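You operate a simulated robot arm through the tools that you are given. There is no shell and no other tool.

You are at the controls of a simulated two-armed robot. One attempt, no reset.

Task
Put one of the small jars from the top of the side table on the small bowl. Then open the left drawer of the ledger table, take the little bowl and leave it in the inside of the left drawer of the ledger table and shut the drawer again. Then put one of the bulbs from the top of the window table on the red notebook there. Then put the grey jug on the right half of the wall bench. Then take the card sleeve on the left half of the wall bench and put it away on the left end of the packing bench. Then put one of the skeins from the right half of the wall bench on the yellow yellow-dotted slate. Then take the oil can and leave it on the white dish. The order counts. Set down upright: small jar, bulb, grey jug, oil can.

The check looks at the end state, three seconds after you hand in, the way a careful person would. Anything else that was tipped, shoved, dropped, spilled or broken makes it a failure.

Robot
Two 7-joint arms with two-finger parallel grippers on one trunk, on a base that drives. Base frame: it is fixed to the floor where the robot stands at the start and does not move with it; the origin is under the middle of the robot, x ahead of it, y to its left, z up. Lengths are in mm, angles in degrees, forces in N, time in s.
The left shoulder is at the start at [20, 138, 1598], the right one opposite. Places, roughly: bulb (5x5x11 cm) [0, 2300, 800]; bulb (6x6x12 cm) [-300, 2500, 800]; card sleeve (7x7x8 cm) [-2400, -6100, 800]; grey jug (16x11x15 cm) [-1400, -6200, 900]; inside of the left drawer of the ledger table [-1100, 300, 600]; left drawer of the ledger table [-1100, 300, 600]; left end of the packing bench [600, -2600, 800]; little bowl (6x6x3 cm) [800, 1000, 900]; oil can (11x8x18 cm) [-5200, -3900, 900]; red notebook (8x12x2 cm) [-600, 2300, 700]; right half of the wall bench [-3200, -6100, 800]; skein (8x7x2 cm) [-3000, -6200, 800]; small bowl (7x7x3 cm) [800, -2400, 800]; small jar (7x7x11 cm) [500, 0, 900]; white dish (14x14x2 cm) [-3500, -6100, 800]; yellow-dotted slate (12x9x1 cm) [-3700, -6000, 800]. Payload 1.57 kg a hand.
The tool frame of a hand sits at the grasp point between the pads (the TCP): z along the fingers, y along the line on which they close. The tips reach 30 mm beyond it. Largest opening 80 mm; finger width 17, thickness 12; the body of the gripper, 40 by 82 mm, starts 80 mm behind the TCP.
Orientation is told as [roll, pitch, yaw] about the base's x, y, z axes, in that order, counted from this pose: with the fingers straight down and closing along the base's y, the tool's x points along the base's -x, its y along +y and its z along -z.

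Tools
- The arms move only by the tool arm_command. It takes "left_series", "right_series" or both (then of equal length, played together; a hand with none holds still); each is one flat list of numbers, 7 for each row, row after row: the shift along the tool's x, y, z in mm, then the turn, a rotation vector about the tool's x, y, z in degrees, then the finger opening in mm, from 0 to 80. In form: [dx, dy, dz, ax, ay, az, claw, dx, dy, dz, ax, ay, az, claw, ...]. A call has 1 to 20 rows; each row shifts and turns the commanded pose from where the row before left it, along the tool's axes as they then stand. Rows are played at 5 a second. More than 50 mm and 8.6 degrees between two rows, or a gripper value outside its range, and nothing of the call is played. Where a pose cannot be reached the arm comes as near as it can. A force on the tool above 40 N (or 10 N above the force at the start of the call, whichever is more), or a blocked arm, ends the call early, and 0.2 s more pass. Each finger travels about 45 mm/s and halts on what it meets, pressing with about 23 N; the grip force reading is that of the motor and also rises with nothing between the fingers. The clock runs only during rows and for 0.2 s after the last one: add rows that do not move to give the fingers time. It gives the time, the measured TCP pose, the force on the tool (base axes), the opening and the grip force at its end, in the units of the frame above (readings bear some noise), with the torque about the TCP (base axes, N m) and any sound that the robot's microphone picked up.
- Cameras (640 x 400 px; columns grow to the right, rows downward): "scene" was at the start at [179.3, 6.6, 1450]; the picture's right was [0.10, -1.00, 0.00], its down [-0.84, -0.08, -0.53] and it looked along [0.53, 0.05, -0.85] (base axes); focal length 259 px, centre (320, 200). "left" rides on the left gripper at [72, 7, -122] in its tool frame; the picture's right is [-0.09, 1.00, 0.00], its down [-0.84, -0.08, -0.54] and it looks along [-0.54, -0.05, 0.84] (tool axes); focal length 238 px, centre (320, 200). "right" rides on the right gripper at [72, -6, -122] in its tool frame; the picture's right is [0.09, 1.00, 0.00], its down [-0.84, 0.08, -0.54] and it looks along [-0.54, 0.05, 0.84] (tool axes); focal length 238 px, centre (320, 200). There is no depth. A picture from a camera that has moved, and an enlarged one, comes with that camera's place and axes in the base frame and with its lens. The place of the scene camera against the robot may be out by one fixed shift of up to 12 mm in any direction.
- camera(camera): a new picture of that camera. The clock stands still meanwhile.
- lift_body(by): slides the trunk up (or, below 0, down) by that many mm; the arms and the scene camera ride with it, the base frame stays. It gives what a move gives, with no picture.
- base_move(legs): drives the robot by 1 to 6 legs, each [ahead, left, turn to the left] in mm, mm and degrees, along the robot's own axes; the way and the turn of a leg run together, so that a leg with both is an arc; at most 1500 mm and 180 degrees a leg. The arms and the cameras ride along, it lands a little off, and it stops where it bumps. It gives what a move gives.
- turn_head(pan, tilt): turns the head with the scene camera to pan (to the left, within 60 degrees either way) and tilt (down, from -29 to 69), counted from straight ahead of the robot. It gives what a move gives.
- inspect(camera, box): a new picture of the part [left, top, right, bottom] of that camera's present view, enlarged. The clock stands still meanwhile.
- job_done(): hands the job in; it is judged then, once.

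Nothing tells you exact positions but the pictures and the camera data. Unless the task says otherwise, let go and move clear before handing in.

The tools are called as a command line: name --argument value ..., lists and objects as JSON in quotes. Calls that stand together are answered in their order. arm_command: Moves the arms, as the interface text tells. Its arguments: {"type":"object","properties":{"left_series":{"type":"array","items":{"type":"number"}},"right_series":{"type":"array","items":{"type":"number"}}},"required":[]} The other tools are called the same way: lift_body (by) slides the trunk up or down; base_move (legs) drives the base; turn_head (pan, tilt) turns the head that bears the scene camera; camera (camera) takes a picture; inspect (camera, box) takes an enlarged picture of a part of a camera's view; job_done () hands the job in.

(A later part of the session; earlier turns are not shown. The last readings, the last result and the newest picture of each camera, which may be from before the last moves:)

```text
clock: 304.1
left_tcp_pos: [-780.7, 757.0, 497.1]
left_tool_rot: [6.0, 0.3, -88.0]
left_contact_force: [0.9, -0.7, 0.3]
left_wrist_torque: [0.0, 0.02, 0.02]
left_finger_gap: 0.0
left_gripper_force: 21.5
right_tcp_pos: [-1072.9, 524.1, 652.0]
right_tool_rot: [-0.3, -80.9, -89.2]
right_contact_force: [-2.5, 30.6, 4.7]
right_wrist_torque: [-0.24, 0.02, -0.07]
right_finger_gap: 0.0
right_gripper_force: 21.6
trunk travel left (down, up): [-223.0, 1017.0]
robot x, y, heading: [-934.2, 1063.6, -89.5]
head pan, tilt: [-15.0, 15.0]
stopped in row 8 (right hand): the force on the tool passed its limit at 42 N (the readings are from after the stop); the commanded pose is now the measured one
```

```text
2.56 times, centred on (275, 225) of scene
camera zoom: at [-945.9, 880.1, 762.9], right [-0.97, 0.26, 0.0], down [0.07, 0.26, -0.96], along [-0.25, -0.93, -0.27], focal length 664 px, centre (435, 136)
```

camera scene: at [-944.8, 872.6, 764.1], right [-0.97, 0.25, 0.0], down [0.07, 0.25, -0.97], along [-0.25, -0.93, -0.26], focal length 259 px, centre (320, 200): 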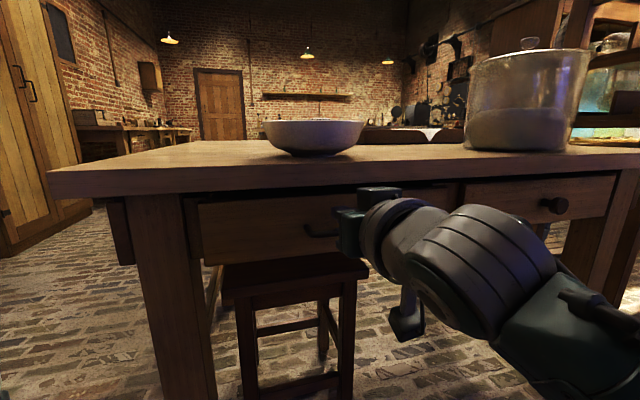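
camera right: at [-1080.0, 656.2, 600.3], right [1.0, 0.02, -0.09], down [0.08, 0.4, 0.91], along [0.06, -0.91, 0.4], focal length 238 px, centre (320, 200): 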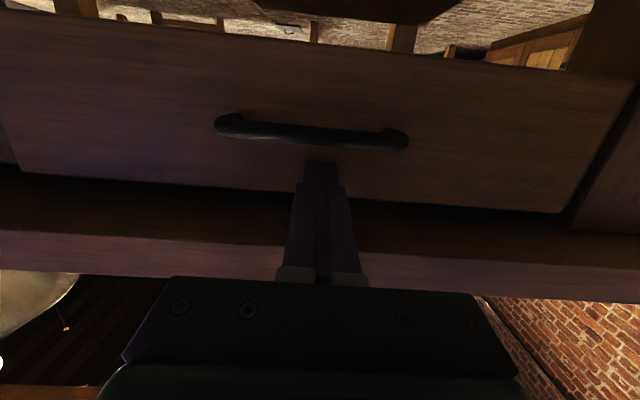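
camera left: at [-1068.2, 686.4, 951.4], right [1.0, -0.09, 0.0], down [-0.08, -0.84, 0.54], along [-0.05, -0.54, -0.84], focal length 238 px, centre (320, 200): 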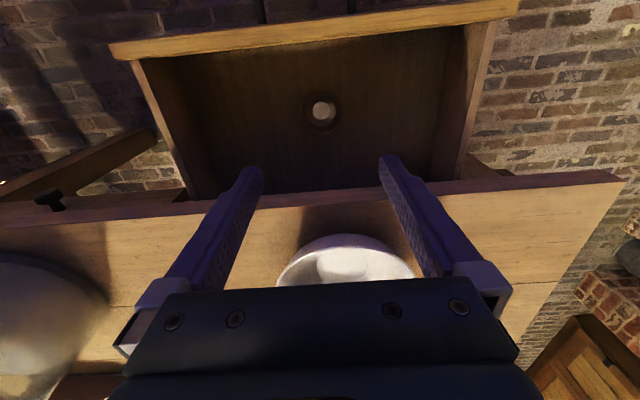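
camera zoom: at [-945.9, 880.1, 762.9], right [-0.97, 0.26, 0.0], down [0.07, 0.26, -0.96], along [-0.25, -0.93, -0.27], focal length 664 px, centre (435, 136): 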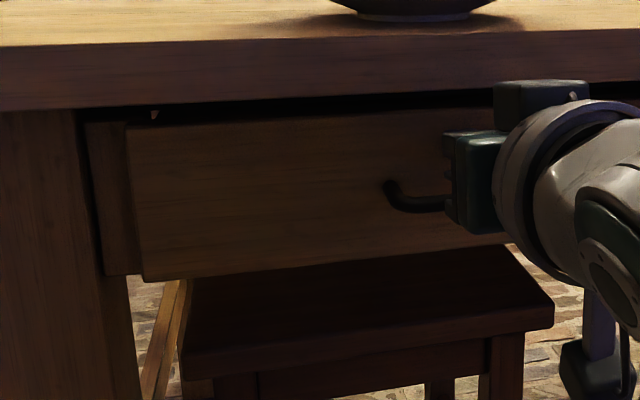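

base_move --legs '[[-120, 0, 0]]'

camera --camera "right"

base_move --legs '[[-120, 250, 0]]'

turn_head --pan -35 --tilt 15

camera --camera "scene"

```text
clock: 305.3
left_tcp_pos: [-778.7, 863.7, 500.2]
left_tool_rot: [5.9, -0.1, -88.0]
left_contact_force: [0.4, -0.1, 0.2]
left_wrist_torque: [-0.02, -0.02, -0.01]
left_finger_gap: 0.0
left_gripper_force: 21.2
right_tcp_pos: [-1072.6, 631.0, 656.7]
right_tool_rot: [-0.1, -81.3, -89.3]
right_contact_force: [-0.5, 0.3, 0.1]
right_wrist_torque: [0.01, 0.01, 0.01]
right_finger_gap: 0.1
right_gripper_force: 21.0
trunk travel left (down, up): [-223.0, 1017.0]
robot x, y, heading: [-932.3, 1182.2, -89.4]
head pan, tilt: [-15.0, 15.0]
```

```text
taken
camera right: at [-1079.3, 763.3, 603.6], right [1.0, 0.02, -0.09], down [0.07, 0.41, 0.91], along [0.06, -0.91, 0.41], focal length 238 px, centre (320, 200)
```

right: 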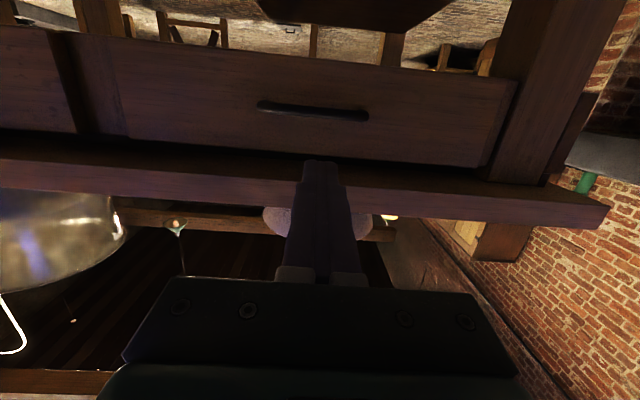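

```text
clock: 307.2
left_tcp_pos: [-532.7, 984.8, 499.4]
left_tool_rot: [5.9, -0.1, -88.2]
left_contact_force: [0.3, -0.5, -0.1]
left_wrist_torque: [0.02, -0.01, -0.02]
left_finger_gap: 0.2
left_gripper_force: 21.1
right_tcp_pos: [-828.1, 753.8, 656.0]
right_tool_rot: [-0.3, -81.3, -89.5]
right_contact_force: [-0.2, -0.1, -0.1]
right_wrist_torque: [-0.02, 0.0, 0.02]
right_finger_gap: 0.0
right_gripper_force: 21.1
trunk travel left (down, up): [-223.0, 1017.0]
robot x, y, heading: [-687.6, 1299.8, -90.1]
head pan, tilt: [-15.0, 15.0]
```

```text
clock: 308.1
left_tcp_pos: [-533.3, 984.9, 499.0]
left_tool_rot: [6.0, -0.1, -88.2]
left_contact_force: [0.7, -0.4, 0.3]
left_wrist_torque: [-0.01, 0.04, -0.04]
left_finger_gap: 0.0
left_gripper_force: 21.0
right_tcp_pos: [-827.1, 752.1, 655.4]
right_tool_rot: [-0.3, -81.4, -89.6]
right_contact_force: [-0.4, -0.3, 0.6]
right_wrist_torque: [-0.03, -0.01, -0.02]
right_finger_gap: 0.0
right_gripper_force: 21.4
trunk travel left (down, up): [-223.0, 1017.0]
robot x, y, heading: [-684.6, 1299.9, -89.8]
head pan, tilt: [-35.0, 15.0]
```

```text
taken
camera scene: at [-728.1, 1124.4, 764.3], right [-0.82, 0.57, 0.0], down [0.15, 0.21, -0.97], along [-0.55, -0.79, -0.26], focal length 259 px, centre (320, 200)
```

scene: 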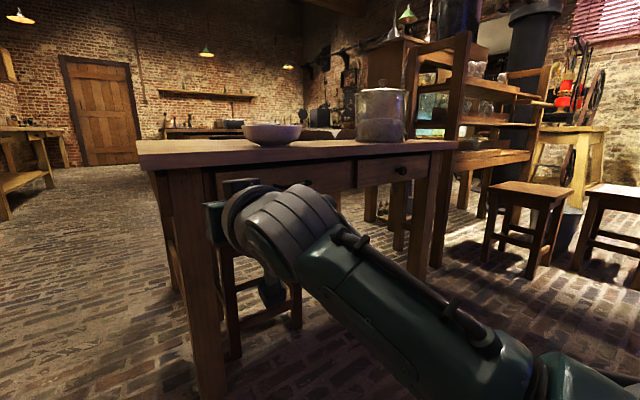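

inspect --camera "scene" --box '[190, 130, 470, 230]'

```text
2.29 times, centred on (330, 180) of scene
camera zoom: at [-728.1, 1124.4, 764.3], right [-0.82, 0.57, 0.0], down [0.15, 0.21, -0.97], along [-0.55, -0.79, -0.26], focal length 593 px, centre (297, 246)
```

zoom: 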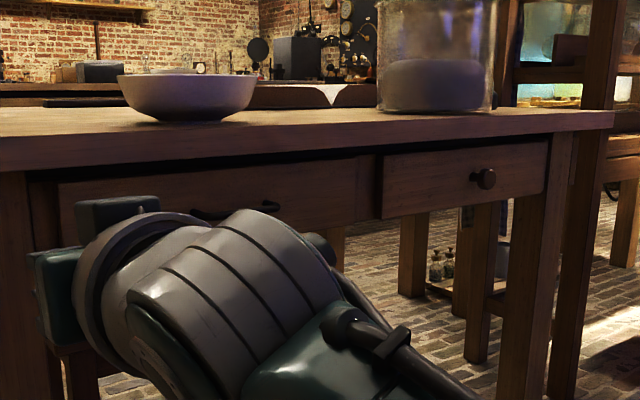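

The drawer is shut. I'll raise up, return the right hand to pointing down, and turn to the window table.

lift_body --by 400

arm_command --right_series '[35, 0, -2.6, 0, 8.4, 0, 0, 35, 0, -2.6, 0, 8.4, 0, 0, 35, 0, -2.6, 0, 8.4, 0, 0, 35, 0, -2.6, 0, 8.4, 0, 0, 35, 0, -2.6, 0, 8.4, 0, 0, 35, 0, -2.6, 0, 8.4, 0, 0, 35, 0, -2.6, 0, 8.4, 0, 0, 35, 0, -2.6, 0, 8.4, 0, 0, 35, 0, -2.6, 0, 8.4, 0, 0, 22, 0, -1.3, 0, 5.8, 0, 20, 0, 0, 0, 0, 0, 0, 50, 0, 0, 0, 0, 0, 0, 80]'

lift_body --by 250

base_move --legs '[[-250, 0, 0], [0, 0, 175]]'

turn_head --pan 0 --tilt 35

camera --camera "scene"

```text
clock: 311.9
left_tcp_pos: [-532.8, 985.5, 899.4]
left_tool_rot: [6.1, -0.1, -88.1]
left_contact_force: [-0.9, -0.5, 1.0]
left_wrist_torque: [0.01, 0.0, 0.0]
left_finger_gap: 0.0
left_gripper_force: 21.5
right_tcp_pos: [-827.2, 753.6, 1055.0]
right_tool_rot: [-0.2, -81.3, -89.5]
right_contact_force: [0.0, -0.4, 0.0]
right_wrist_torque: [0.0, 0.01, -0.02]
right_finger_gap: 0.0
right_gripper_force: 21.1
trunk travel left (down, up): [-623.0, 617.0]
robot x, y, heading: [-686.3, 1300.5, -90.0]
head pan, tilt: [-35.0, 15.0]
```

```text
clock: 314.5
left_tcp_pos: [-533.3, 986.0, 900.1]
left_tool_rot: [6.0, -0.1, -88.2]
left_contact_force: [0.9, -0.2, -0.4]
left_wrist_torque: [-0.01, 0.02, 0.06]
left_finger_gap: 0.2
left_gripper_force: 21.7
right_tcp_pos: [-827.8, 989.7, 854.3]
right_tool_rot: [0.1, 0.1, -89.7]
right_contact_force: [0.7, 0.2, -0.1]
right_wrist_torque: [-0.03, -0.01, -0.02]
right_finger_gap: 64.1
right_gripper_force: 0.1
trunk travel left (down, up): [-623.0, 617.0]
robot x, y, heading: [-684.7, 1301.0, -90.0]
head pan, tilt: [-35.0, 15.0]
```

```text
clock: 317.1
left_tcp_pos: [-533.6, 985.1, 1148.9]
left_tool_rot: [6.0, 0.0, -88.2]
left_contact_force: [0.3, 0.4, 0.1]
left_wrist_torque: [0.01, 0.03, 0.03]
left_finger_gap: 0.0
left_gripper_force: 21.1
right_tcp_pos: [-828.6, 989.5, 1104.7]
right_tool_rot: [0.0, 0.0, -89.7]
right_contact_force: [0.8, 0.6, -0.5]
right_wrist_torque: [0.02, 0.05, 0.01]
right_finger_gap: 80.0
right_gripper_force: 0.1
trunk travel left (down, up): [-873.0, 367.0]
robot x, y, heading: [-687.2, 1299.4, -89.4]
head pan, tilt: [-35.0, 15.0]
```

```text
clock: 326.1
left_tcp_pos: [-823.0, 1869.2, 1149.4]
left_tool_rot: [6.0, -0.1, 89.1]
left_contact_force: [0.0, 0.4, 0.7]
left_wrist_torque: [-0.02, 0.02, 0.04]
left_finger_gap: 0.0
left_gripper_force: 21.1
right_tcp_pos: [-528.9, 1851.8, 1103.3]
right_tool_rot: [0.0, 0.1, 87.5]
right_contact_force: [0.0, -0.3, 0.4]
right_wrist_torque: [-0.01, -0.01, -0.02]
right_finger_gap: 79.9
right_gripper_force: 0.1
trunk travel left (down, up): [-873.0, 367.0]
robot x, y, heading: [-686.0, 1544.1, 87.3]
head pan, tilt: [-35.0, 15.0]
```

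```text
clock: 327.1
left_tcp_pos: [-822.9, 1870.5, 1150.2]
left_tool_rot: [6.1, -0.1, 89.0]
left_contact_force: [0.2, 0.6, 0.5]
left_wrist_torque: [0.01, -0.03, 0.01]
left_finger_gap: 0.0
left_gripper_force: 21.4
right_tcp_pos: [-528.4, 1852.7, 1104.2]
right_tool_rot: [0.0, 0.1, 87.5]
right_contact_force: [0.1, -0.6, 0.7]
right_wrist_torque: [-0.02, 0.02, 0.05]
right_finger_gap: 80.1
right_gripper_force: 0.1
trunk travel left (down, up): [-873.0, 367.0]
robot x, y, heading: [-689.5, 1548.0, 87.5]
head pan, tilt: [0.0, 35.0]
```

```text
taken
camera scene: at [-666.7, 1735.3, 1382.4], right [1.0, -0.05, 0.0], down [-0.03, -0.57, -0.82], along [0.04, 0.82, -0.57], focal length 259 px, centre (320, 200)
```

scene: 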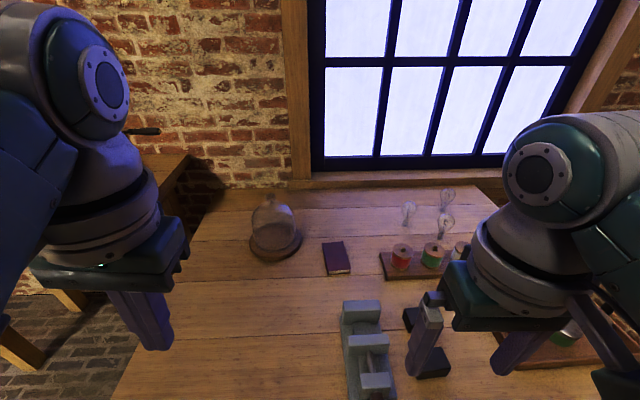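

inspect --camera "scene" --box '[300, 170, 480, 300]'

camera --camera "right"

```text
3.08 times, centred on (390, 235) of scene
camera zoom: at [-666.7, 1735.3, 1382.4], right [1.0, -0.05, 0.0], down [-0.03, -0.57, -0.82], along [0.04, 0.82, -0.57], focal length 798 px, centre (105, 92)
```

zoom: 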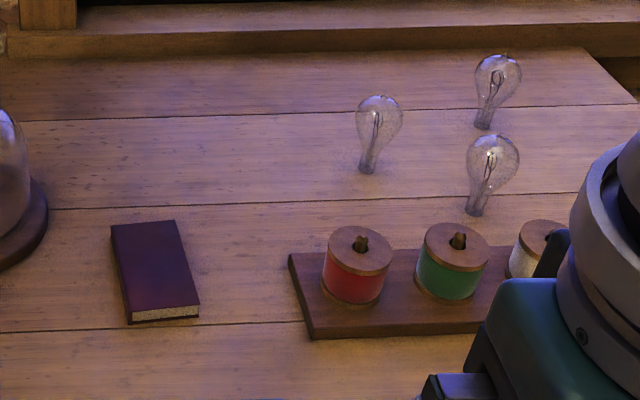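

```text
taken
camera right: at [-524.1, 1780.4, 1226.4], right [-1.0, -0.05, 0.0], down [-0.04, 0.84, 0.54], along [-0.03, 0.54, -0.84], focal length 238 px, centre (320, 200)
```

right: 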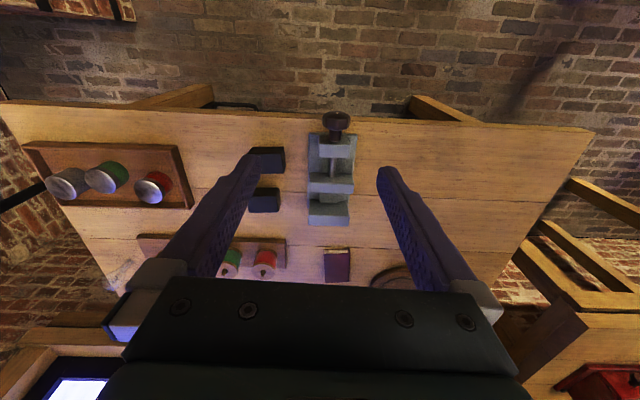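

base_move --legs '[[0, 0, 2.5], [500, -243, 0]]'

turn_head --pan -10 --tilt 55

camera --camera "scene"

camera --camera "right"

```text
clock: 330.7
left_tcp_pos: [-601.2, 2365.5, 1148.3]
left_tool_rot: [5.9, -0.2, 92.4]
left_contact_force: [0.1, 0.6, 0.1]
left_wrist_torque: [-0.02, -0.01, 0.0]
left_finger_gap: 0.1
left_gripper_force: 21.8
right_tcp_pos: [-305.6, 2363.5, 1104.0]
right_tool_rot: [-0.1, 0.0, 90.7]
right_contact_force: [-0.2, -0.6, 0.2]
right_wrist_torque: [-0.02, 0.0, -0.01]
right_finger_gap: 79.9
right_gripper_force: 0.1
trunk travel left (down, up): [-873.0, 367.0]
robot x, y, heading: [-448.7, 2052.7, 90.6]
head pan, tilt: [0.0, 35.0]
```

```text
clock: 331.6
left_tcp_pos: [-601.0, 2366.3, 1149.2]
left_tool_rot: [5.9, -0.1, 92.3]
left_contact_force: [0.1, 0.0, -0.2]
left_wrist_torque: [-0.01, -0.02, -0.03]
left_finger_gap: 0.0
left_gripper_force: 21.0
right_tcp_pos: [-305.2, 2363.7, 1103.3]
right_tool_rot: [0.0, 0.2, 90.7]
right_contact_force: [-0.3, 0.4, -0.5]
right_wrist_torque: [0.02, 0.01, 0.02]
right_finger_gap: 80.0
right_gripper_force: 0.1
trunk travel left (down, up): [-873.0, 367.0]
robot x, y, heading: [-447.6, 2054.0, 90.5]
head pan, tilt: [-10.0, 55.0]
```

```text
taken
camera scene: at [-424.0, 2223.0, 1354.1], right [0.99, -0.16, 0.0], down [-0.13, -0.81, -0.57], along [0.09, 0.57, -0.82], focal length 259 px, centre (320, 200)
```

scene: 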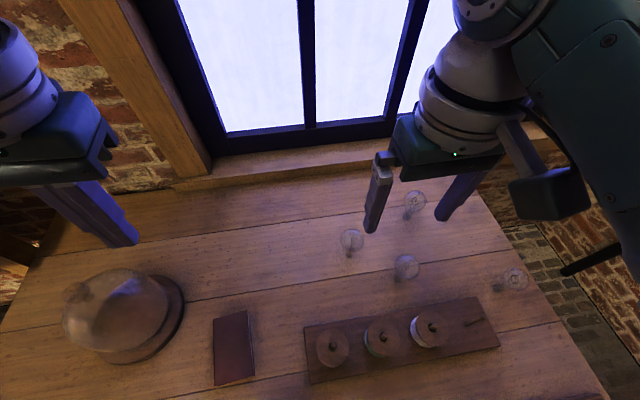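

```text
taken
camera right: at [-296.8, 2293.4, 1226.3], right [-0.99, -0.1, 0.0], down [-0.09, 0.84, 0.54], along [-0.06, 0.54, -0.84], focal length 238 px, centre (320, 200)
```

right: 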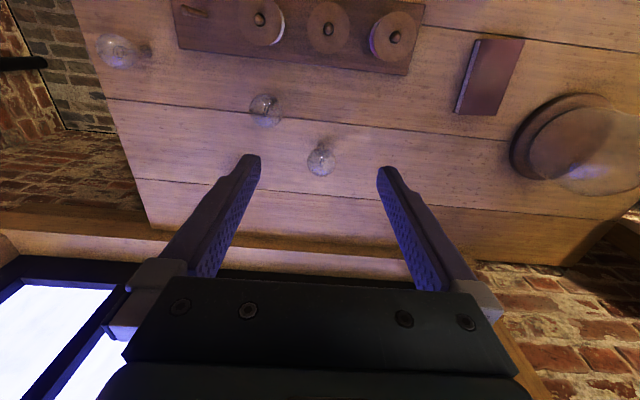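

base_move --legs '[[75, 0, -0.5]]'

arm_command --right_series '[-38, 10, 0, 0, 0, 0, 80, 0, 0, 50, 0, 0, 0, 80, 0, 0, 0, 0, 0, 0, 80]'

camera --camera "right"

inspect --camera "right" --box '[250, 60, 390, 165]'

camera --camera "scene"

```text
clock: 332.6
left_tcp_pos: [-599.4, 2443.0, 1149.1]
left_tool_rot: [5.9, -0.1, 91.8]
left_contact_force: [0.2, 0.4, -0.6]
left_wrist_torque: [-0.01, 0.0, 0.0]
left_finger_gap: 0.0
left_gripper_force: 21.5
right_tcp_pos: [-302.8, 2438.7, 1103.5]
right_tool_rot: [0.0, 0.1, 90.2]
right_contact_force: [0.1, 0.2, -0.1]
right_wrist_torque: [0.02, 0.01, 0.0]
right_finger_gap: 79.8
right_gripper_force: 0.0
trunk travel left (down, up): [-873.0, 367.0]
robot x, y, heading: [-443.5, 2124.7, 90.2]
head pan, tilt: [-10.0, 55.0]
```

```text
clock: 333.4
left_tcp_pos: [-597.7, 2442.4, 1149.7]
left_tool_rot: [6.1, -0.1, 91.8]
left_contact_force: [-0.6, -0.1, -0.7]
left_wrist_torque: [0.0, 0.0, 0.05]
left_finger_gap: 0.3
left_gripper_force: 20.9
right_tcp_pos: [-314.4, 2475.1, 1055.3]
right_tool_rot: [0.1, 0.2, 90.4]
right_contact_force: [0.0, -0.3, -0.7]
right_wrist_torque: [-0.04, -0.02, 0.03]
right_finger_gap: 80.0
right_gripper_force: 0.0
trunk travel left (down, up): [-873.0, 367.0]
robot x, y, heading: [-451.1, 2127.6, 90.0]
head pan, tilt: [-10.0, 55.0]
```

```text
taken
camera right: at [-307.0, 2404.5, 1177.6], right [-1.0, -0.1, 0.0], down [-0.08, 0.84, 0.54], along [-0.05, 0.54, -0.84], focal length 238 px, centre (320, 200)
```

right: 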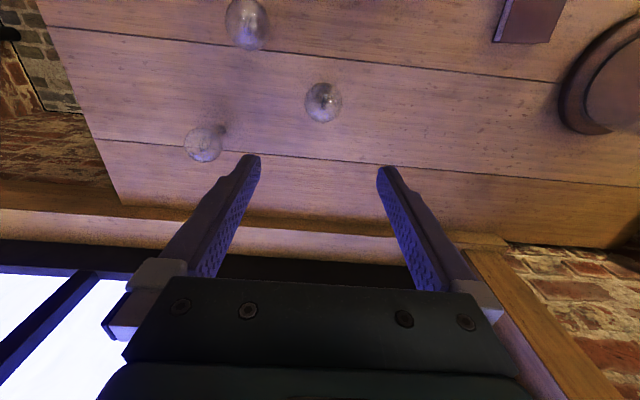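

```text
3.81 times, centred on (320, 112) of right
camera zoom: at [-307.0, 2404.5, 1177.6], right [-1.0, -0.1, 0.0], down [-0.08, 0.84, 0.54], along [-0.05, 0.54, -0.84], focal length 908 px, centre (320, 533)
```

zoom: 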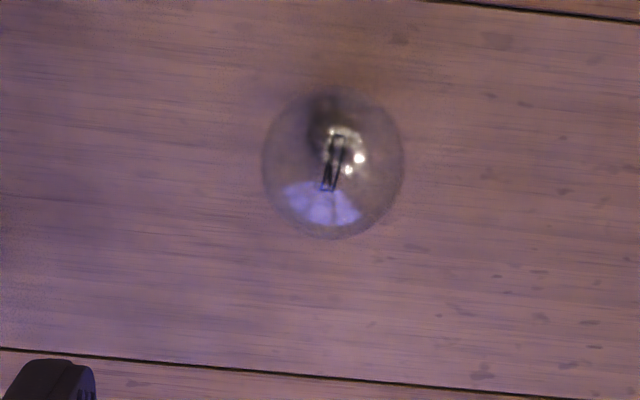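

```text
taken
camera scene: at [-423.0, 2298.5, 1354.1], right [0.99, -0.17, 0.0], down [-0.14, -0.81, -0.57], along [0.1, 0.56, -0.82], focal length 259 px, centre (320, 200)
```

scene: 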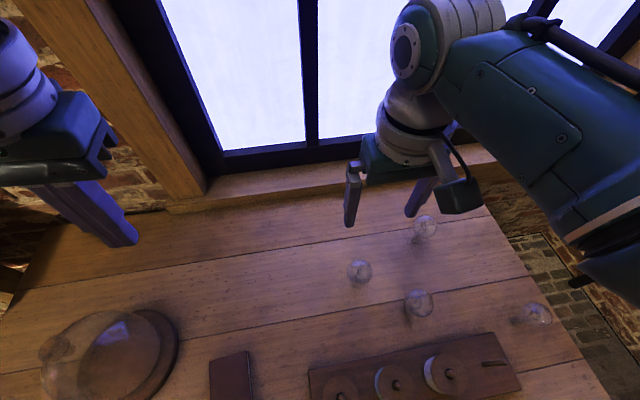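

arm_command --right_series '[3.5, 2.5, 0, 0, 0, 0, 80, 0, 0, 0, 0, 0, 0, 80]'

lift_body --by -130

camera --camera "right"

inspect --camera "right" --box '[250, 80, 390, 185]'

camera --camera "scene"

```text
clock: 334.0
left_tcp_pos: [-598.6, 2442.4, 1150.1]
left_tool_rot: [6.0, -0.1, 91.9]
left_contact_force: [-0.4, 0.0, -0.2]
left_wrist_torque: [-0.01, -0.01, -0.02]
left_finger_gap: 0.0
left_gripper_force: 21.3
right_tcp_pos: [-316.6, 2472.1, 1055.3]
right_tool_rot: [0.0, 0.1, 90.3]
right_contact_force: [-0.2, -0.6, 0.3]
right_wrist_torque: [-0.01, 0.04, 0.02]
right_finger_gap: 79.9
right_gripper_force: 0.1
trunk travel left (down, up): [-873.0, 367.0]
robot x, y, heading: [-446.9, 2125.7, 90.3]
head pan, tilt: [-10.0, 55.0]
```

```text
clock: 335.6
left_tcp_pos: [-597.8, 2443.2, 1019.7]
left_tool_rot: [6.0, -0.1, 91.9]
left_contact_force: [0.0, -0.2, -0.1]
left_wrist_torque: [-0.03, 0.0, -0.01]
left_finger_gap: 0.1
left_gripper_force: 21.1
right_tcp_pos: [-315.6, 2472.7, 925.4]
right_tool_rot: [0.0, 0.0, 90.2]
right_contact_force: [-0.2, 0.1, 0.7]
right_wrist_torque: [0.03, -0.01, -0.02]
right_finger_gap: 79.7
right_gripper_force: 0.2
trunk travel left (down, up): [-743.0, 497.0]
robot x, y, heading: [-445.4, 2124.6, 90.1]
head pan, tilt: [-10.0, 55.0]
```

```text
taken
camera right: at [-308.9, 2401.5, 1047.6], right [-1.0, -0.1, 0.0], down [-0.08, 0.84, 0.54], along [-0.05, 0.54, -0.84], focal length 238 px, centre (320, 200)
```

right: 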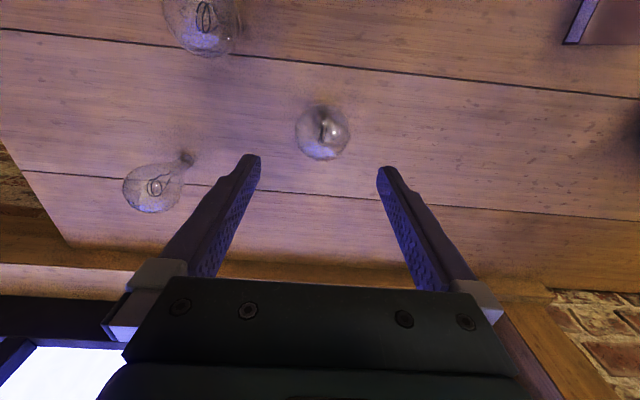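

```text
3.81 times, centred on (320, 132) of right
camera zoom: at [-308.9, 2401.5, 1047.6], right [-1.0, -0.1, 0.0], down [-0.08, 0.84, 0.54], along [-0.05, 0.54, -0.84], focal length 908 px, centre (320, 457)
```

zoom: 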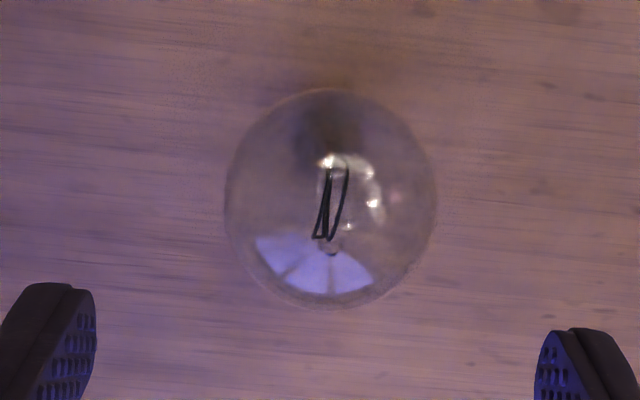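

```text
taken
camera scene: at [-423.0, 2298.6, 1224.1], right [0.99, -0.17, 0.0], down [-0.14, -0.81, -0.57], along [0.1, 0.57, -0.82], focal length 259 px, centre (320, 200)
```

scene: 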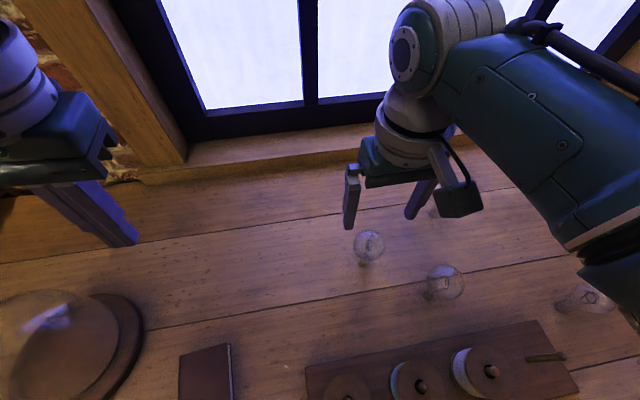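

arm_command --right_series '[5.5, 2, 0, 0, 0, 0, 80, 0, 0, 0, 0, 0, 0, 80]'

lift_body --by -60

inspect --camera "right" --box '[230, 90, 410, 225]'

inspect --camera "scene" --box '[300, 130, 460, 270]'

```text
clock: 336.2
left_tcp_pos: [-598.2, 2442.9, 1019.8]
left_tool_rot: [6.0, -0.1, 92.0]
left_contact_force: [-0.2, 0.3, 0.7]
left_wrist_torque: [-0.01, -0.01, 0.01]
left_finger_gap: 0.0
left_gripper_force: 21.4
right_tcp_pos: [-318.3, 2467.7, 925.3]
right_tool_rot: [-0.1, 0.1, 90.4]
right_contact_force: [1.3, -0.6, 0.9]
right_wrist_torque: [-0.01, 0.02, -0.03]
right_finger_gap: 79.9
right_gripper_force: 0.0
trunk travel left (down, up): [-743.0, 497.0]
robot x, y, heading: [-445.3, 2130.4, 90.3]
head pan, tilt: [-10.0, 55.0]
```

```text
clock: 337.2
left_tcp_pos: [-599.2, 2443.4, 959.2]
left_tool_rot: [6.0, -0.1, 91.8]
left_contact_force: [0.0, -0.6, -0.2]
left_wrist_torque: [0.0, 0.0, -0.01]
left_finger_gap: 0.0
left_gripper_force: 21.3
right_tcp_pos: [-319.3, 2466.8, 865.4]
right_tool_rot: [0.0, 0.1, 90.3]
right_contact_force: [0.2, -1.0, 0.0]
right_wrist_torque: [0.03, -0.03, 0.01]
right_finger_gap: 79.9
right_gripper_force: 0.1
trunk travel left (down, up): [-683.0, 557.0]
robot x, y, heading: [-446.3, 2126.8, 90.1]
head pan, tilt: [-10.0, 55.0]
```

```text
2.96 times, centred on (320, 158) of right
camera zoom: at [-310.8, 2395.8, 987.8], right [-1.0, -0.1, 0.0], down [-0.08, 0.84, 0.54], along [-0.05, 0.54, -0.84], focal length 706 px, centre (320, 326)
```

zoom: 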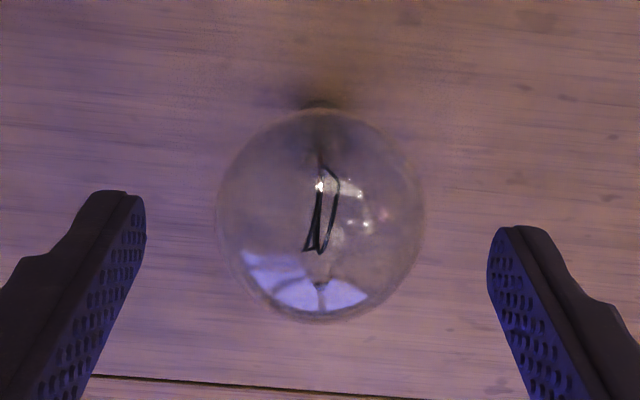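

```text
2.86 times, centred on (380, 200) of scene
camera zoom: at [-423.0, 2298.6, 1164.1], right [0.99, -0.17, 0.0], down [-0.14, -0.81, -0.57], along [0.1, 0.57, -0.82], focal length 741 px, centre (149, 200)
```

zoom: 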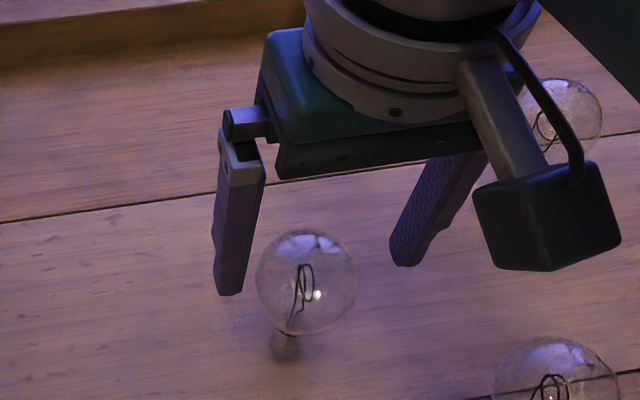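

lift_body --by -36

inspect --camera "right" --box '[230, 110, 410, 245]'

inspect --camera "scene" --box '[300, 130, 460, 270]'

```text
clock: 338.0
left_tcp_pos: [-598.7, 2442.1, 923.7]
left_tool_rot: [6.0, -0.2, 92.0]
left_contact_force: [0.2, 0.8, 0.9]
left_wrist_torque: [-0.02, 0.02, 0.0]
left_finger_gap: 0.0
left_gripper_force: 21.0
right_tcp_pos: [-318.4, 2466.8, 828.5]
right_tool_rot: [0.0, 0.1, 90.4]
right_contact_force: [0.0, -0.2, 0.6]
right_wrist_torque: [0.03, 0.02, -0.03]
right_finger_gap: 79.8
right_gripper_force: 0.2
trunk travel left (down, up): [-647.0, 593.0]
robot x, y, heading: [-445.5, 2127.0, 90.1]
head pan, tilt: [-10.0, 55.0]
```

```text
2.96 times, centred on (320, 178) of right
camera zoom: at [-310.8, 2395.8, 951.8], right [-1.0, -0.1, 0.0], down [-0.08, 0.84, 0.54], along [-0.05, 0.54, -0.84], focal length 706 px, centre (320, 267)
```

zoom: 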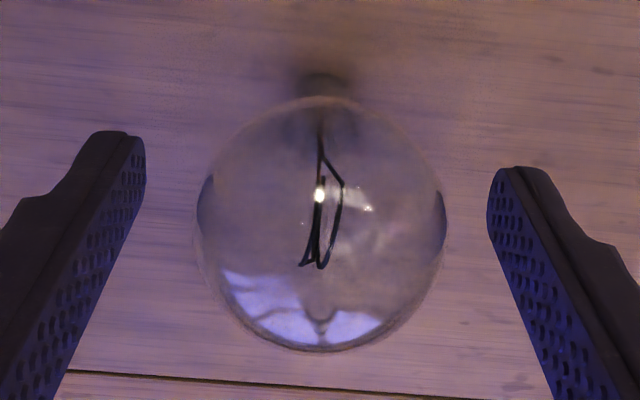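

```text
2.86 times, centred on (380, 200) of scene
camera zoom: at [-423.0, 2298.6, 1128.0], right [0.99, -0.17, 0.0], down [-0.14, -0.81, -0.57], along [0.1, 0.57, -0.82], focal length 741 px, centre (149, 200)
```

zoom: 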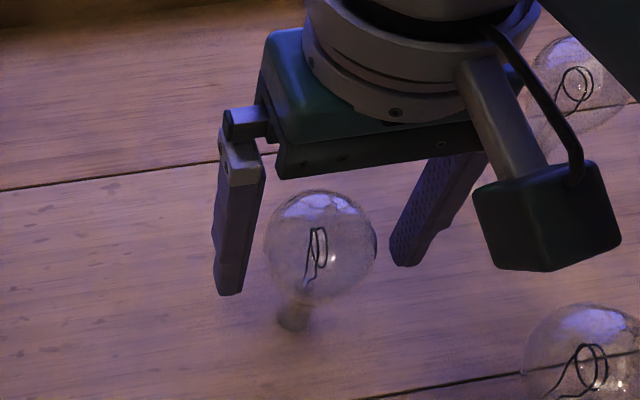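

arm_command --right_series '[0, 0.5, 4, 0, 0, 0, 75, 0, 0, 0, 0, 0, 0, 64, 0, 0, 0, 0, 0, 0, 58, 0, 0, 0, 0, 0, 0, 54, 0, 0, 0, 0, 0, 0, 50, 0, 0, 0, 0, 0, 0, 46, 0, 0, 0, 0, 0, 0, 40, 0, 0, 0, 0, 0, 0, 35, 0, 0, 0, 0, 0, 0, 35]'

inspect --camera "right" --box '[230, 110, 410, 245]'

inspect --camera "scene" --box '[300, 130, 460, 270]'

```text
clock: 340.0
left_tcp_pos: [-598.0, 2443.6, 922.6]
left_tool_rot: [6.0, -0.1, 91.9]
left_contact_force: [-0.3, 0.4, -0.2]
left_wrist_torque: [0.03, 0.03, 0.04]
left_finger_gap: 0.1
left_gripper_force: 21.1
right_tcp_pos: [-318.8, 2467.2, 826.4]
right_tool_rot: [0.0, 0.2, 90.3]
right_contact_force: [0.4, 0.3, 0.0]
right_wrist_torque: [0.0, 0.03, 0.0]
right_finger_gap: 52.3
right_gripper_force: 22.6
trunk travel left (down, up): [-647.0, 593.0]
robot x, y, heading: [-443.3, 2126.5, 89.9]
head pan, tilt: [-10.0, 55.0]
```

```text
2.96 times, centred on (320, 178) of right
camera zoom: at [-311.2, 2396.0, 948.2], right [-1.0, -0.1, 0.0], down [-0.08, 0.84, 0.54], along [-0.05, 0.54, -0.84], focal length 706 px, centre (320, 267)
```

zoom: 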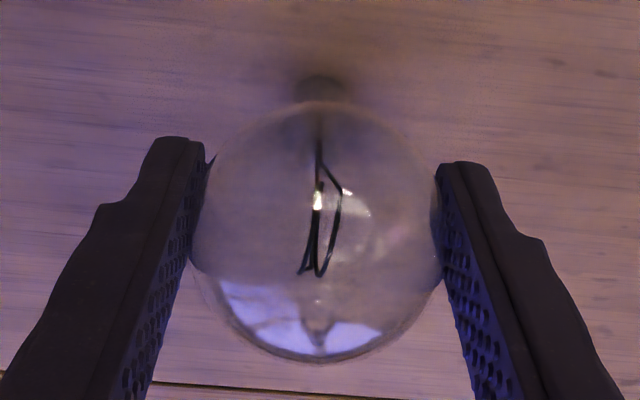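

```text
2.86 times, centred on (380, 200) of scene
camera zoom: at [-423.0, 2298.5, 1128.1], right [0.99, -0.17, 0.0], down [-0.14, -0.81, -0.57], along [0.1, 0.57, -0.82], focal length 741 px, centre (149, 200)
```

zoom: 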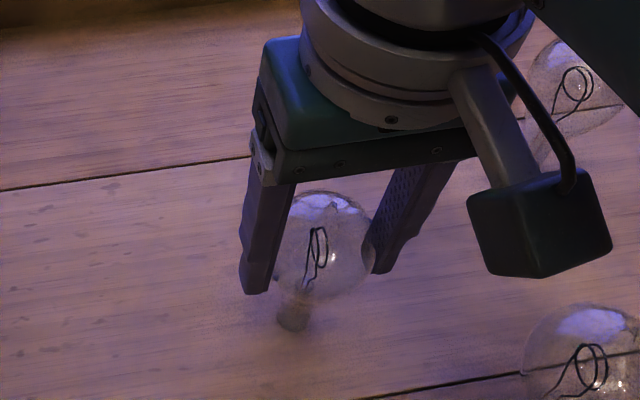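

The bulb is gripped at its globe. I'll lift, back off, turn 20° left (keeping the left hand away from the glass dome) and move over the red notebook.

lift_body --by 120

base_move --legs '[[-190, 0, 0], [0, 0, 20], [52, 138, 0]]'

turn_head --pan 0 --tilt 60

camera --camera "scene"

camera --camera "right"

```text
clock: 341.5
left_tcp_pos: [-600.0, 2442.9, 1043.7]
left_tool_rot: [6.0, -0.1, 91.9]
left_contact_force: [0.5, 0.6, 0.3]
left_wrist_torque: [0.0, -0.05, 0.02]
left_finger_gap: 0.0
left_gripper_force: 21.3
right_tcp_pos: [-319.5, 2467.8, 946.3]
right_tool_rot: [-0.1, 0.2, 90.4]
right_contact_force: [-0.6, -0.7, 0.0]
right_wrist_torque: [0.0, 0.0, 0.01]
right_finger_gap: 52.3
right_gripper_force: 23.4
trunk travel left (down, up): [-767.0, 473.0]
robot x, y, heading: [-448.4, 2131.1, 90.1]
head pan, tilt: [-10.0, 55.0]
```

```text
clock: 345.1
left_tcp_pos: [-845.2, 2179.0, 1042.9]
left_tool_rot: [6.0, -0.2, 112.4]
left_contact_force: [0.9, -0.3, 0.9]
left_wrist_torque: [-0.01, -0.02, 0.04]
left_finger_gap: 0.1
left_gripper_force: 20.8
right_tcp_pos: [-590.7, 2296.7, 944.7]
right_tool_rot: [0.0, 0.2, 110.8]
right_contact_force: [0.3, -0.4, -0.6]
right_wrist_torque: [0.0, 0.02, 0.01]
right_finger_gap: 52.7
right_gripper_force: 22.7
trunk travel left (down, up): [-767.0, 473.0]
robot x, y, heading: [-591.8, 1939.5, 110.7]
head pan, tilt: [-10.0, 55.0]
```

```text
clock: 345.8
left_tcp_pos: [-845.7, 2177.7, 1042.7]
left_tool_rot: [6.0, 0.0, 112.4]
left_contact_force: [-0.7, -1.3, 0.3]
left_wrist_torque: [0.01, -0.02, 0.01]
left_finger_gap: 0.0
left_gripper_force: 21.2
right_tcp_pos: [-590.1, 2298.3, 945.3]
right_tool_rot: [-0.1, 0.0, 110.7]
right_contact_force: [0.3, 0.1, -0.1]
right_wrist_torque: [0.01, 0.0, 0.0]
right_finger_gap: 52.3
right_gripper_force: 23.1
trunk travel left (down, up): [-767.0, 473.0]
robot x, y, heading: [-588.8, 1934.7, 110.6]
head pan, tilt: [0.0, 60.0]
```

```text
taken
camera scene: at [-638.7, 2091.2, 1242.0], right [0.94, 0.35, 0.0], down [0.3, -0.81, -0.5], along [-0.18, 0.47, -0.87], focal length 259 px, centre (320, 200)
```

scene: 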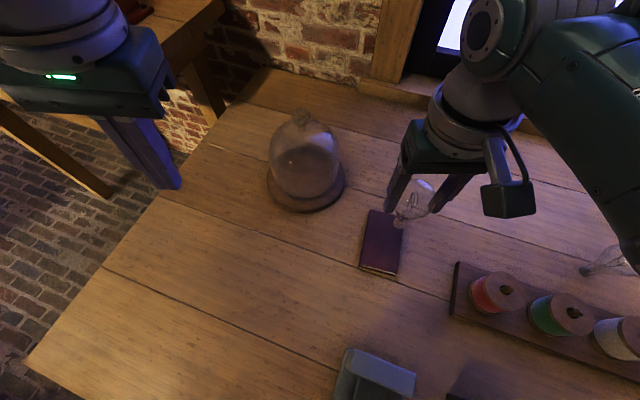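

```text
taken
camera right: at [-558.1, 2233.4, 1068.1], right [-0.9, -0.44, 0.0], down [-0.37, 0.76, 0.54], along [-0.24, 0.49, -0.84], focal length 238 px, centre (320, 200)
```

right: 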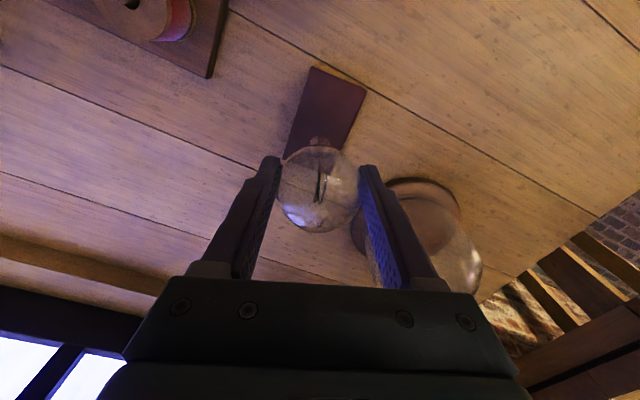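

arm_command --right_series '[-11, 7, 0, 0, 0, 0, 35, 0, 0, 0, 0, 0, 0, 35]'

lift_body --by -80

camera --camera "right"

inspect --camera "scene" --box '[320, 150, 480, 290]'

```text
clock: 346.4
left_tcp_pos: [-845.4, 2177.3, 1042.9]
left_tool_rot: [5.9, -0.1, 112.4]
left_contact_force: [0.6, -0.5, -0.2]
left_wrist_torque: [0.02, 0.02, 0.02]
left_finger_gap: 0.0
left_gripper_force: 20.9
right_tcp_pos: [-600.7, 2303.8, 946.4]
right_tool_rot: [-0.1, 0.0, 110.7]
right_contact_force: [-0.6, 0.3, 0.4]
right_wrist_torque: [0.03, -0.05, 0.01]
right_finger_gap: 52.0
right_gripper_force: 23.1
trunk travel left (down, up): [-767.0, 473.0]
robot x, y, heading: [-593.8, 1935.7, 110.7]
head pan, tilt: [0.0, 60.0]
```

```text
clock: 347.6
left_tcp_pos: [-844.5, 2177.5, 963.3]
left_tool_rot: [5.9, -0.1, 112.4]
left_contact_force: [-0.2, 0.5, -0.8]
left_wrist_torque: [0.0, 0.02, 0.0]
left_finger_gap: 0.0
left_gripper_force: 21.1
right_tcp_pos: [-600.8, 2304.0, 866.8]
right_tool_rot: [0.0, 0.1, 110.7]
right_contact_force: [-0.7, -0.8, -0.7]
right_wrist_torque: [0.01, 0.01, 0.04]
right_finger_gap: 52.5
right_gripper_force: 22.5
trunk travel left (down, up): [-687.0, 553.0]
robot x, y, heading: [-591.2, 1935.5, 110.4]
head pan, tilt: [0.0, 60.0]
```

```text
taken
camera right: at [-568.0, 2240.2, 988.6], right [-0.9, -0.44, 0.0], down [-0.37, 0.76, 0.54], along [-0.24, 0.49, -0.84], focal length 238 px, centre (320, 200)
```

right: 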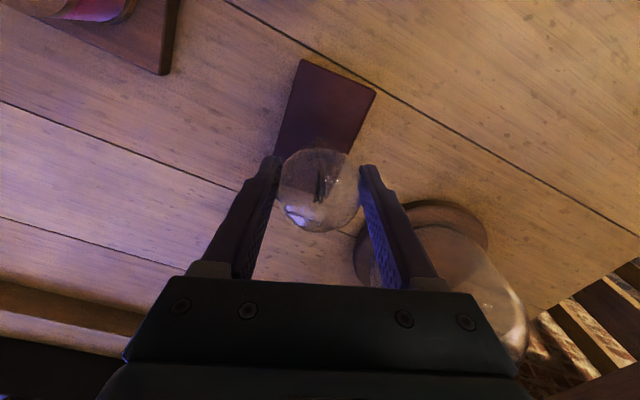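

```text
2.86 times, centred on (400, 220) of scene
camera zoom: at [-638.8, 2091.2, 1162.0], right [0.94, 0.35, 0.0], down [0.3, -0.81, -0.5], along [-0.18, 0.47, -0.87], focal length 741 px, centre (91, 143)
```

zoom: 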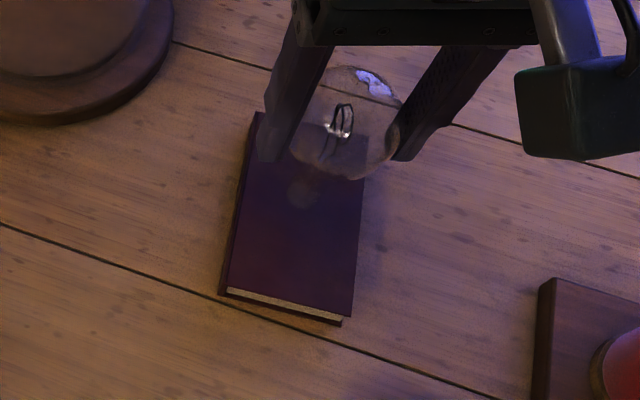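

arm_command --right_series '[0, 0, 4, 0, 0, 0, 35, 0, 0, 4, 0, 0, 0, 35, 0, 0, 3, 0, 0, 0, 35, 0, 0, 2, 0, 0, 0, 35, 0, 0, 2, 0, 0, 0, 35, 0, 0, 2, 0, 0, 0, 35, 0, 0, 0, 0, 0, 0, 35]'

inspect --camera "scene" --box '[320, 150, 480, 290]'

```text
clock: 349.2
left_tcp_pos: [-844.4, 2177.2, 963.8]
left_tool_rot: [6.1, -0.1, 112.4]
left_contact_force: [0.1, 1.0, -0.9]
left_wrist_torque: [0.0, 0.01, 0.0]
left_finger_gap: 0.3
left_gripper_force: 21.8
right_tcp_pos: [-599.5, 2304.2, 849.5]
right_tool_rot: [0.0, 0.1, 110.7]
right_contact_force: [0.5, 0.1, -0.7]
right_wrist_torque: [0.0, -0.01, -0.06]
right_finger_gap: 52.1
right_gripper_force: 23.5
trunk travel left (down, up): [-687.0, 553.0]
robot x, y, heading: [-588.0, 1934.6, 110.6]
head pan, tilt: [0.0, 60.0]
```

```text
2.86 times, centred on (400, 220) of scene
camera zoom: at [-638.8, 2091.2, 1162.0], right [0.94, 0.35, 0.0], down [0.3, -0.81, -0.5], along [-0.18, 0.47, -0.87], focal length 741 px, centre (91, 143)
```

zoom: 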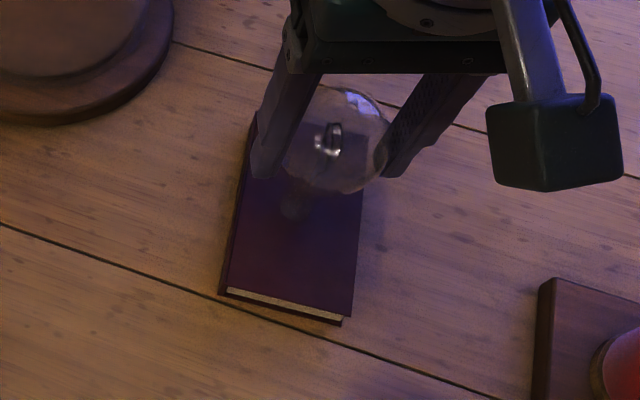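

arm_command --right_series '[0, 0, 1.5, 0, 0, 0, 35, 0, 0, 1.5, 0, 0, 0, 35, 0, 0, 1.5, 0, 0, 0, 35, 0, 0, 0, 0, 0, 0, 35]'

inspect --camera "scene" --box '[340, 170, 440, 260]'

```text
clock: 350.2
left_tcp_pos: [-844.3, 2177.6, 963.9]
left_tool_rot: [6.0, -0.1, 112.3]
left_contact_force: [-0.1, -0.4, 0.5]
left_wrist_torque: [-0.02, -0.02, 0.02]
left_finger_gap: 0.0
left_gripper_force: 21.4
right_tcp_pos: [-602.2, 2306.4, 846.2]
right_tool_rot: [0.1, 0.0, 110.7]
right_contact_force: [1.3, -3.1, 12.2]
right_wrist_torque: [-0.14, -0.09, -0.02]
right_finger_gap: 51.9
right_gripper_force: 22.8
trunk travel left (down, up): [-687.0, 553.0]
robot x, y, heading: [-590.2, 1933.6, 110.7]
head pan, tilt: [0.0, 60.0]
```

```text
4.44 times, centred on (390, 215) of scene
camera zoom: at [-638.6, 2091.5, 1162.2], right [0.94, 0.35, 0.0], down [0.3, -0.81, -0.5], along [-0.18, 0.47, -0.87], focal length 1152 px, centre (9, 133)
```

zoom: 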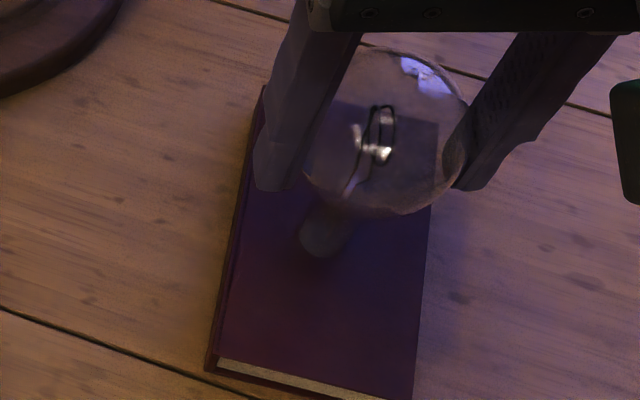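

arm_command --right_series '[0, 0, -1, 0, 0, 0, 45, 0, 0, 0, 0, 0, 0, 52, 0, 0, 0, 0, 0, 0, 54, 0, 0, 0, 0, 0, 0, 58, 0, 0, 0, 0, 0, 0, 66, 0, 0, 0, 0, 0, 0, 80, 0, 0, 0, 0, 0, 0, 80]'

inspect --camera "scene" --box '[340, 170, 440, 260]'

inspect --camera "right" --box '[230, 110, 410, 245]'

```text
clock: 351.8
left_tcp_pos: [-845.1, 2177.3, 964.3]
left_tool_rot: [6.0, -0.2, 112.4]
left_contact_force: [-0.6, -0.8, -0.2]
left_wrist_torque: [-0.02, 0.03, -0.01]
left_finger_gap: 0.0
left_gripper_force: 22.4
right_tcp_pos: [-601.0, 2304.5, 845.4]
right_tool_rot: [0.0, 0.1, 110.7]
right_contact_force: [0.0, -0.2, 0.2]
right_wrist_torque: [-0.01, 0.0, 0.0]
right_finger_gap: 79.8
right_gripper_force: 0.0
trunk travel left (down, up): [-687.0, 553.0]
robot x, y, heading: [-589.8, 1933.0, 110.8]
head pan, tilt: [0.0, 60.0]
```

```text
4.44 times, centred on (390, 215) of scene
camera zoom: at [-638.8, 2091.2, 1162.0], right [0.94, 0.35, 0.0], down [0.3, -0.81, -0.5], along [-0.18, 0.47, -0.87], focal length 1152 px, centre (9, 133)
```

zoom: 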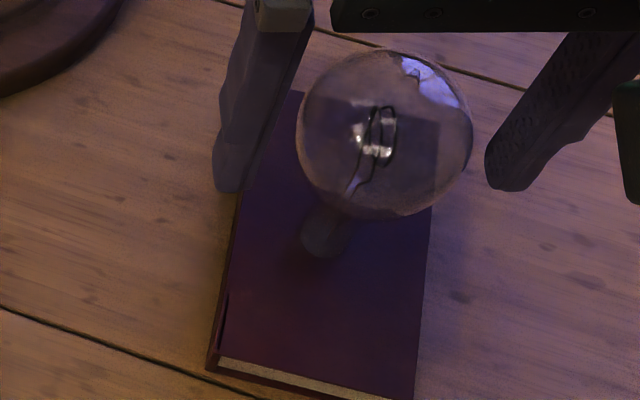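

```text
2.96 times, centred on (320, 178) of right
camera zoom: at [-568.2, 2240.5, 967.9], right [-0.9, -0.44, 0.0], down [-0.37, 0.76, 0.54], along [-0.24, 0.49, -0.84], focal length 706 px, centre (320, 267)
```

zoom: 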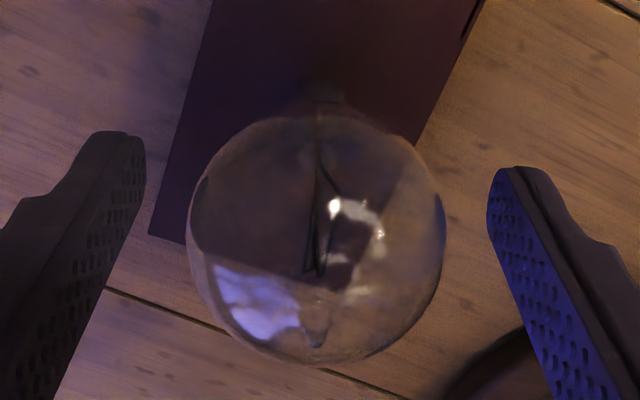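

lift_body --by 150

camera --camera "right"

inspect --camera "scene" --box '[320, 150, 480, 290]'

```text
clock: 353.6
left_tcp_pos: [-844.6, 2176.9, 1113.4]
left_tool_rot: [6.0, -0.1, 112.3]
left_contact_force: [-0.8, 0.1, -0.8]
left_wrist_torque: [0.01, -0.01, -0.02]
left_finger_gap: 0.0
left_gripper_force: 21.5
right_tcp_pos: [-601.2, 2304.9, 995.3]
right_tool_rot: [0.0, 0.0, 110.7]
right_contact_force: [-0.6, 0.5, -0.4]
right_wrist_torque: [0.01, 0.03, 0.02]
right_finger_gap: 80.1
right_gripper_force: 0.0
trunk travel left (down, up): [-837.0, 403.0]
robot x, y, heading: [-589.5, 1934.6, 110.9]
head pan, tilt: [0.0, 60.0]
```

```text
taken
camera right: at [-568.1, 2240.4, 1117.8], right [-0.9, -0.44, 0.0], down [-0.37, 0.76, 0.54], along [-0.24, 0.49, -0.84], focal length 238 px, centre (320, 200)
```

right: 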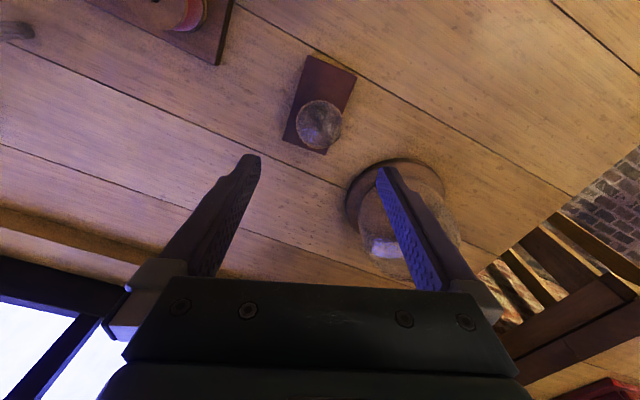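

```text
2.86 times, centred on (400, 220) of scene
camera zoom: at [-638.8, 2091.2, 1312.0], right [0.94, 0.35, 0.0], down [0.3, -0.81, -0.5], along [-0.18, 0.47, -0.87], focal length 741 px, centre (91, 143)
```

zoom: 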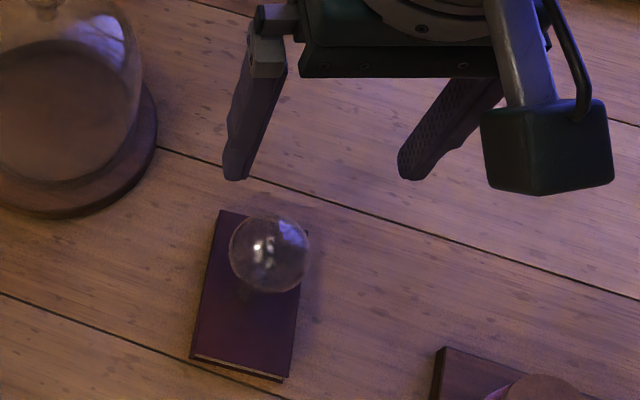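

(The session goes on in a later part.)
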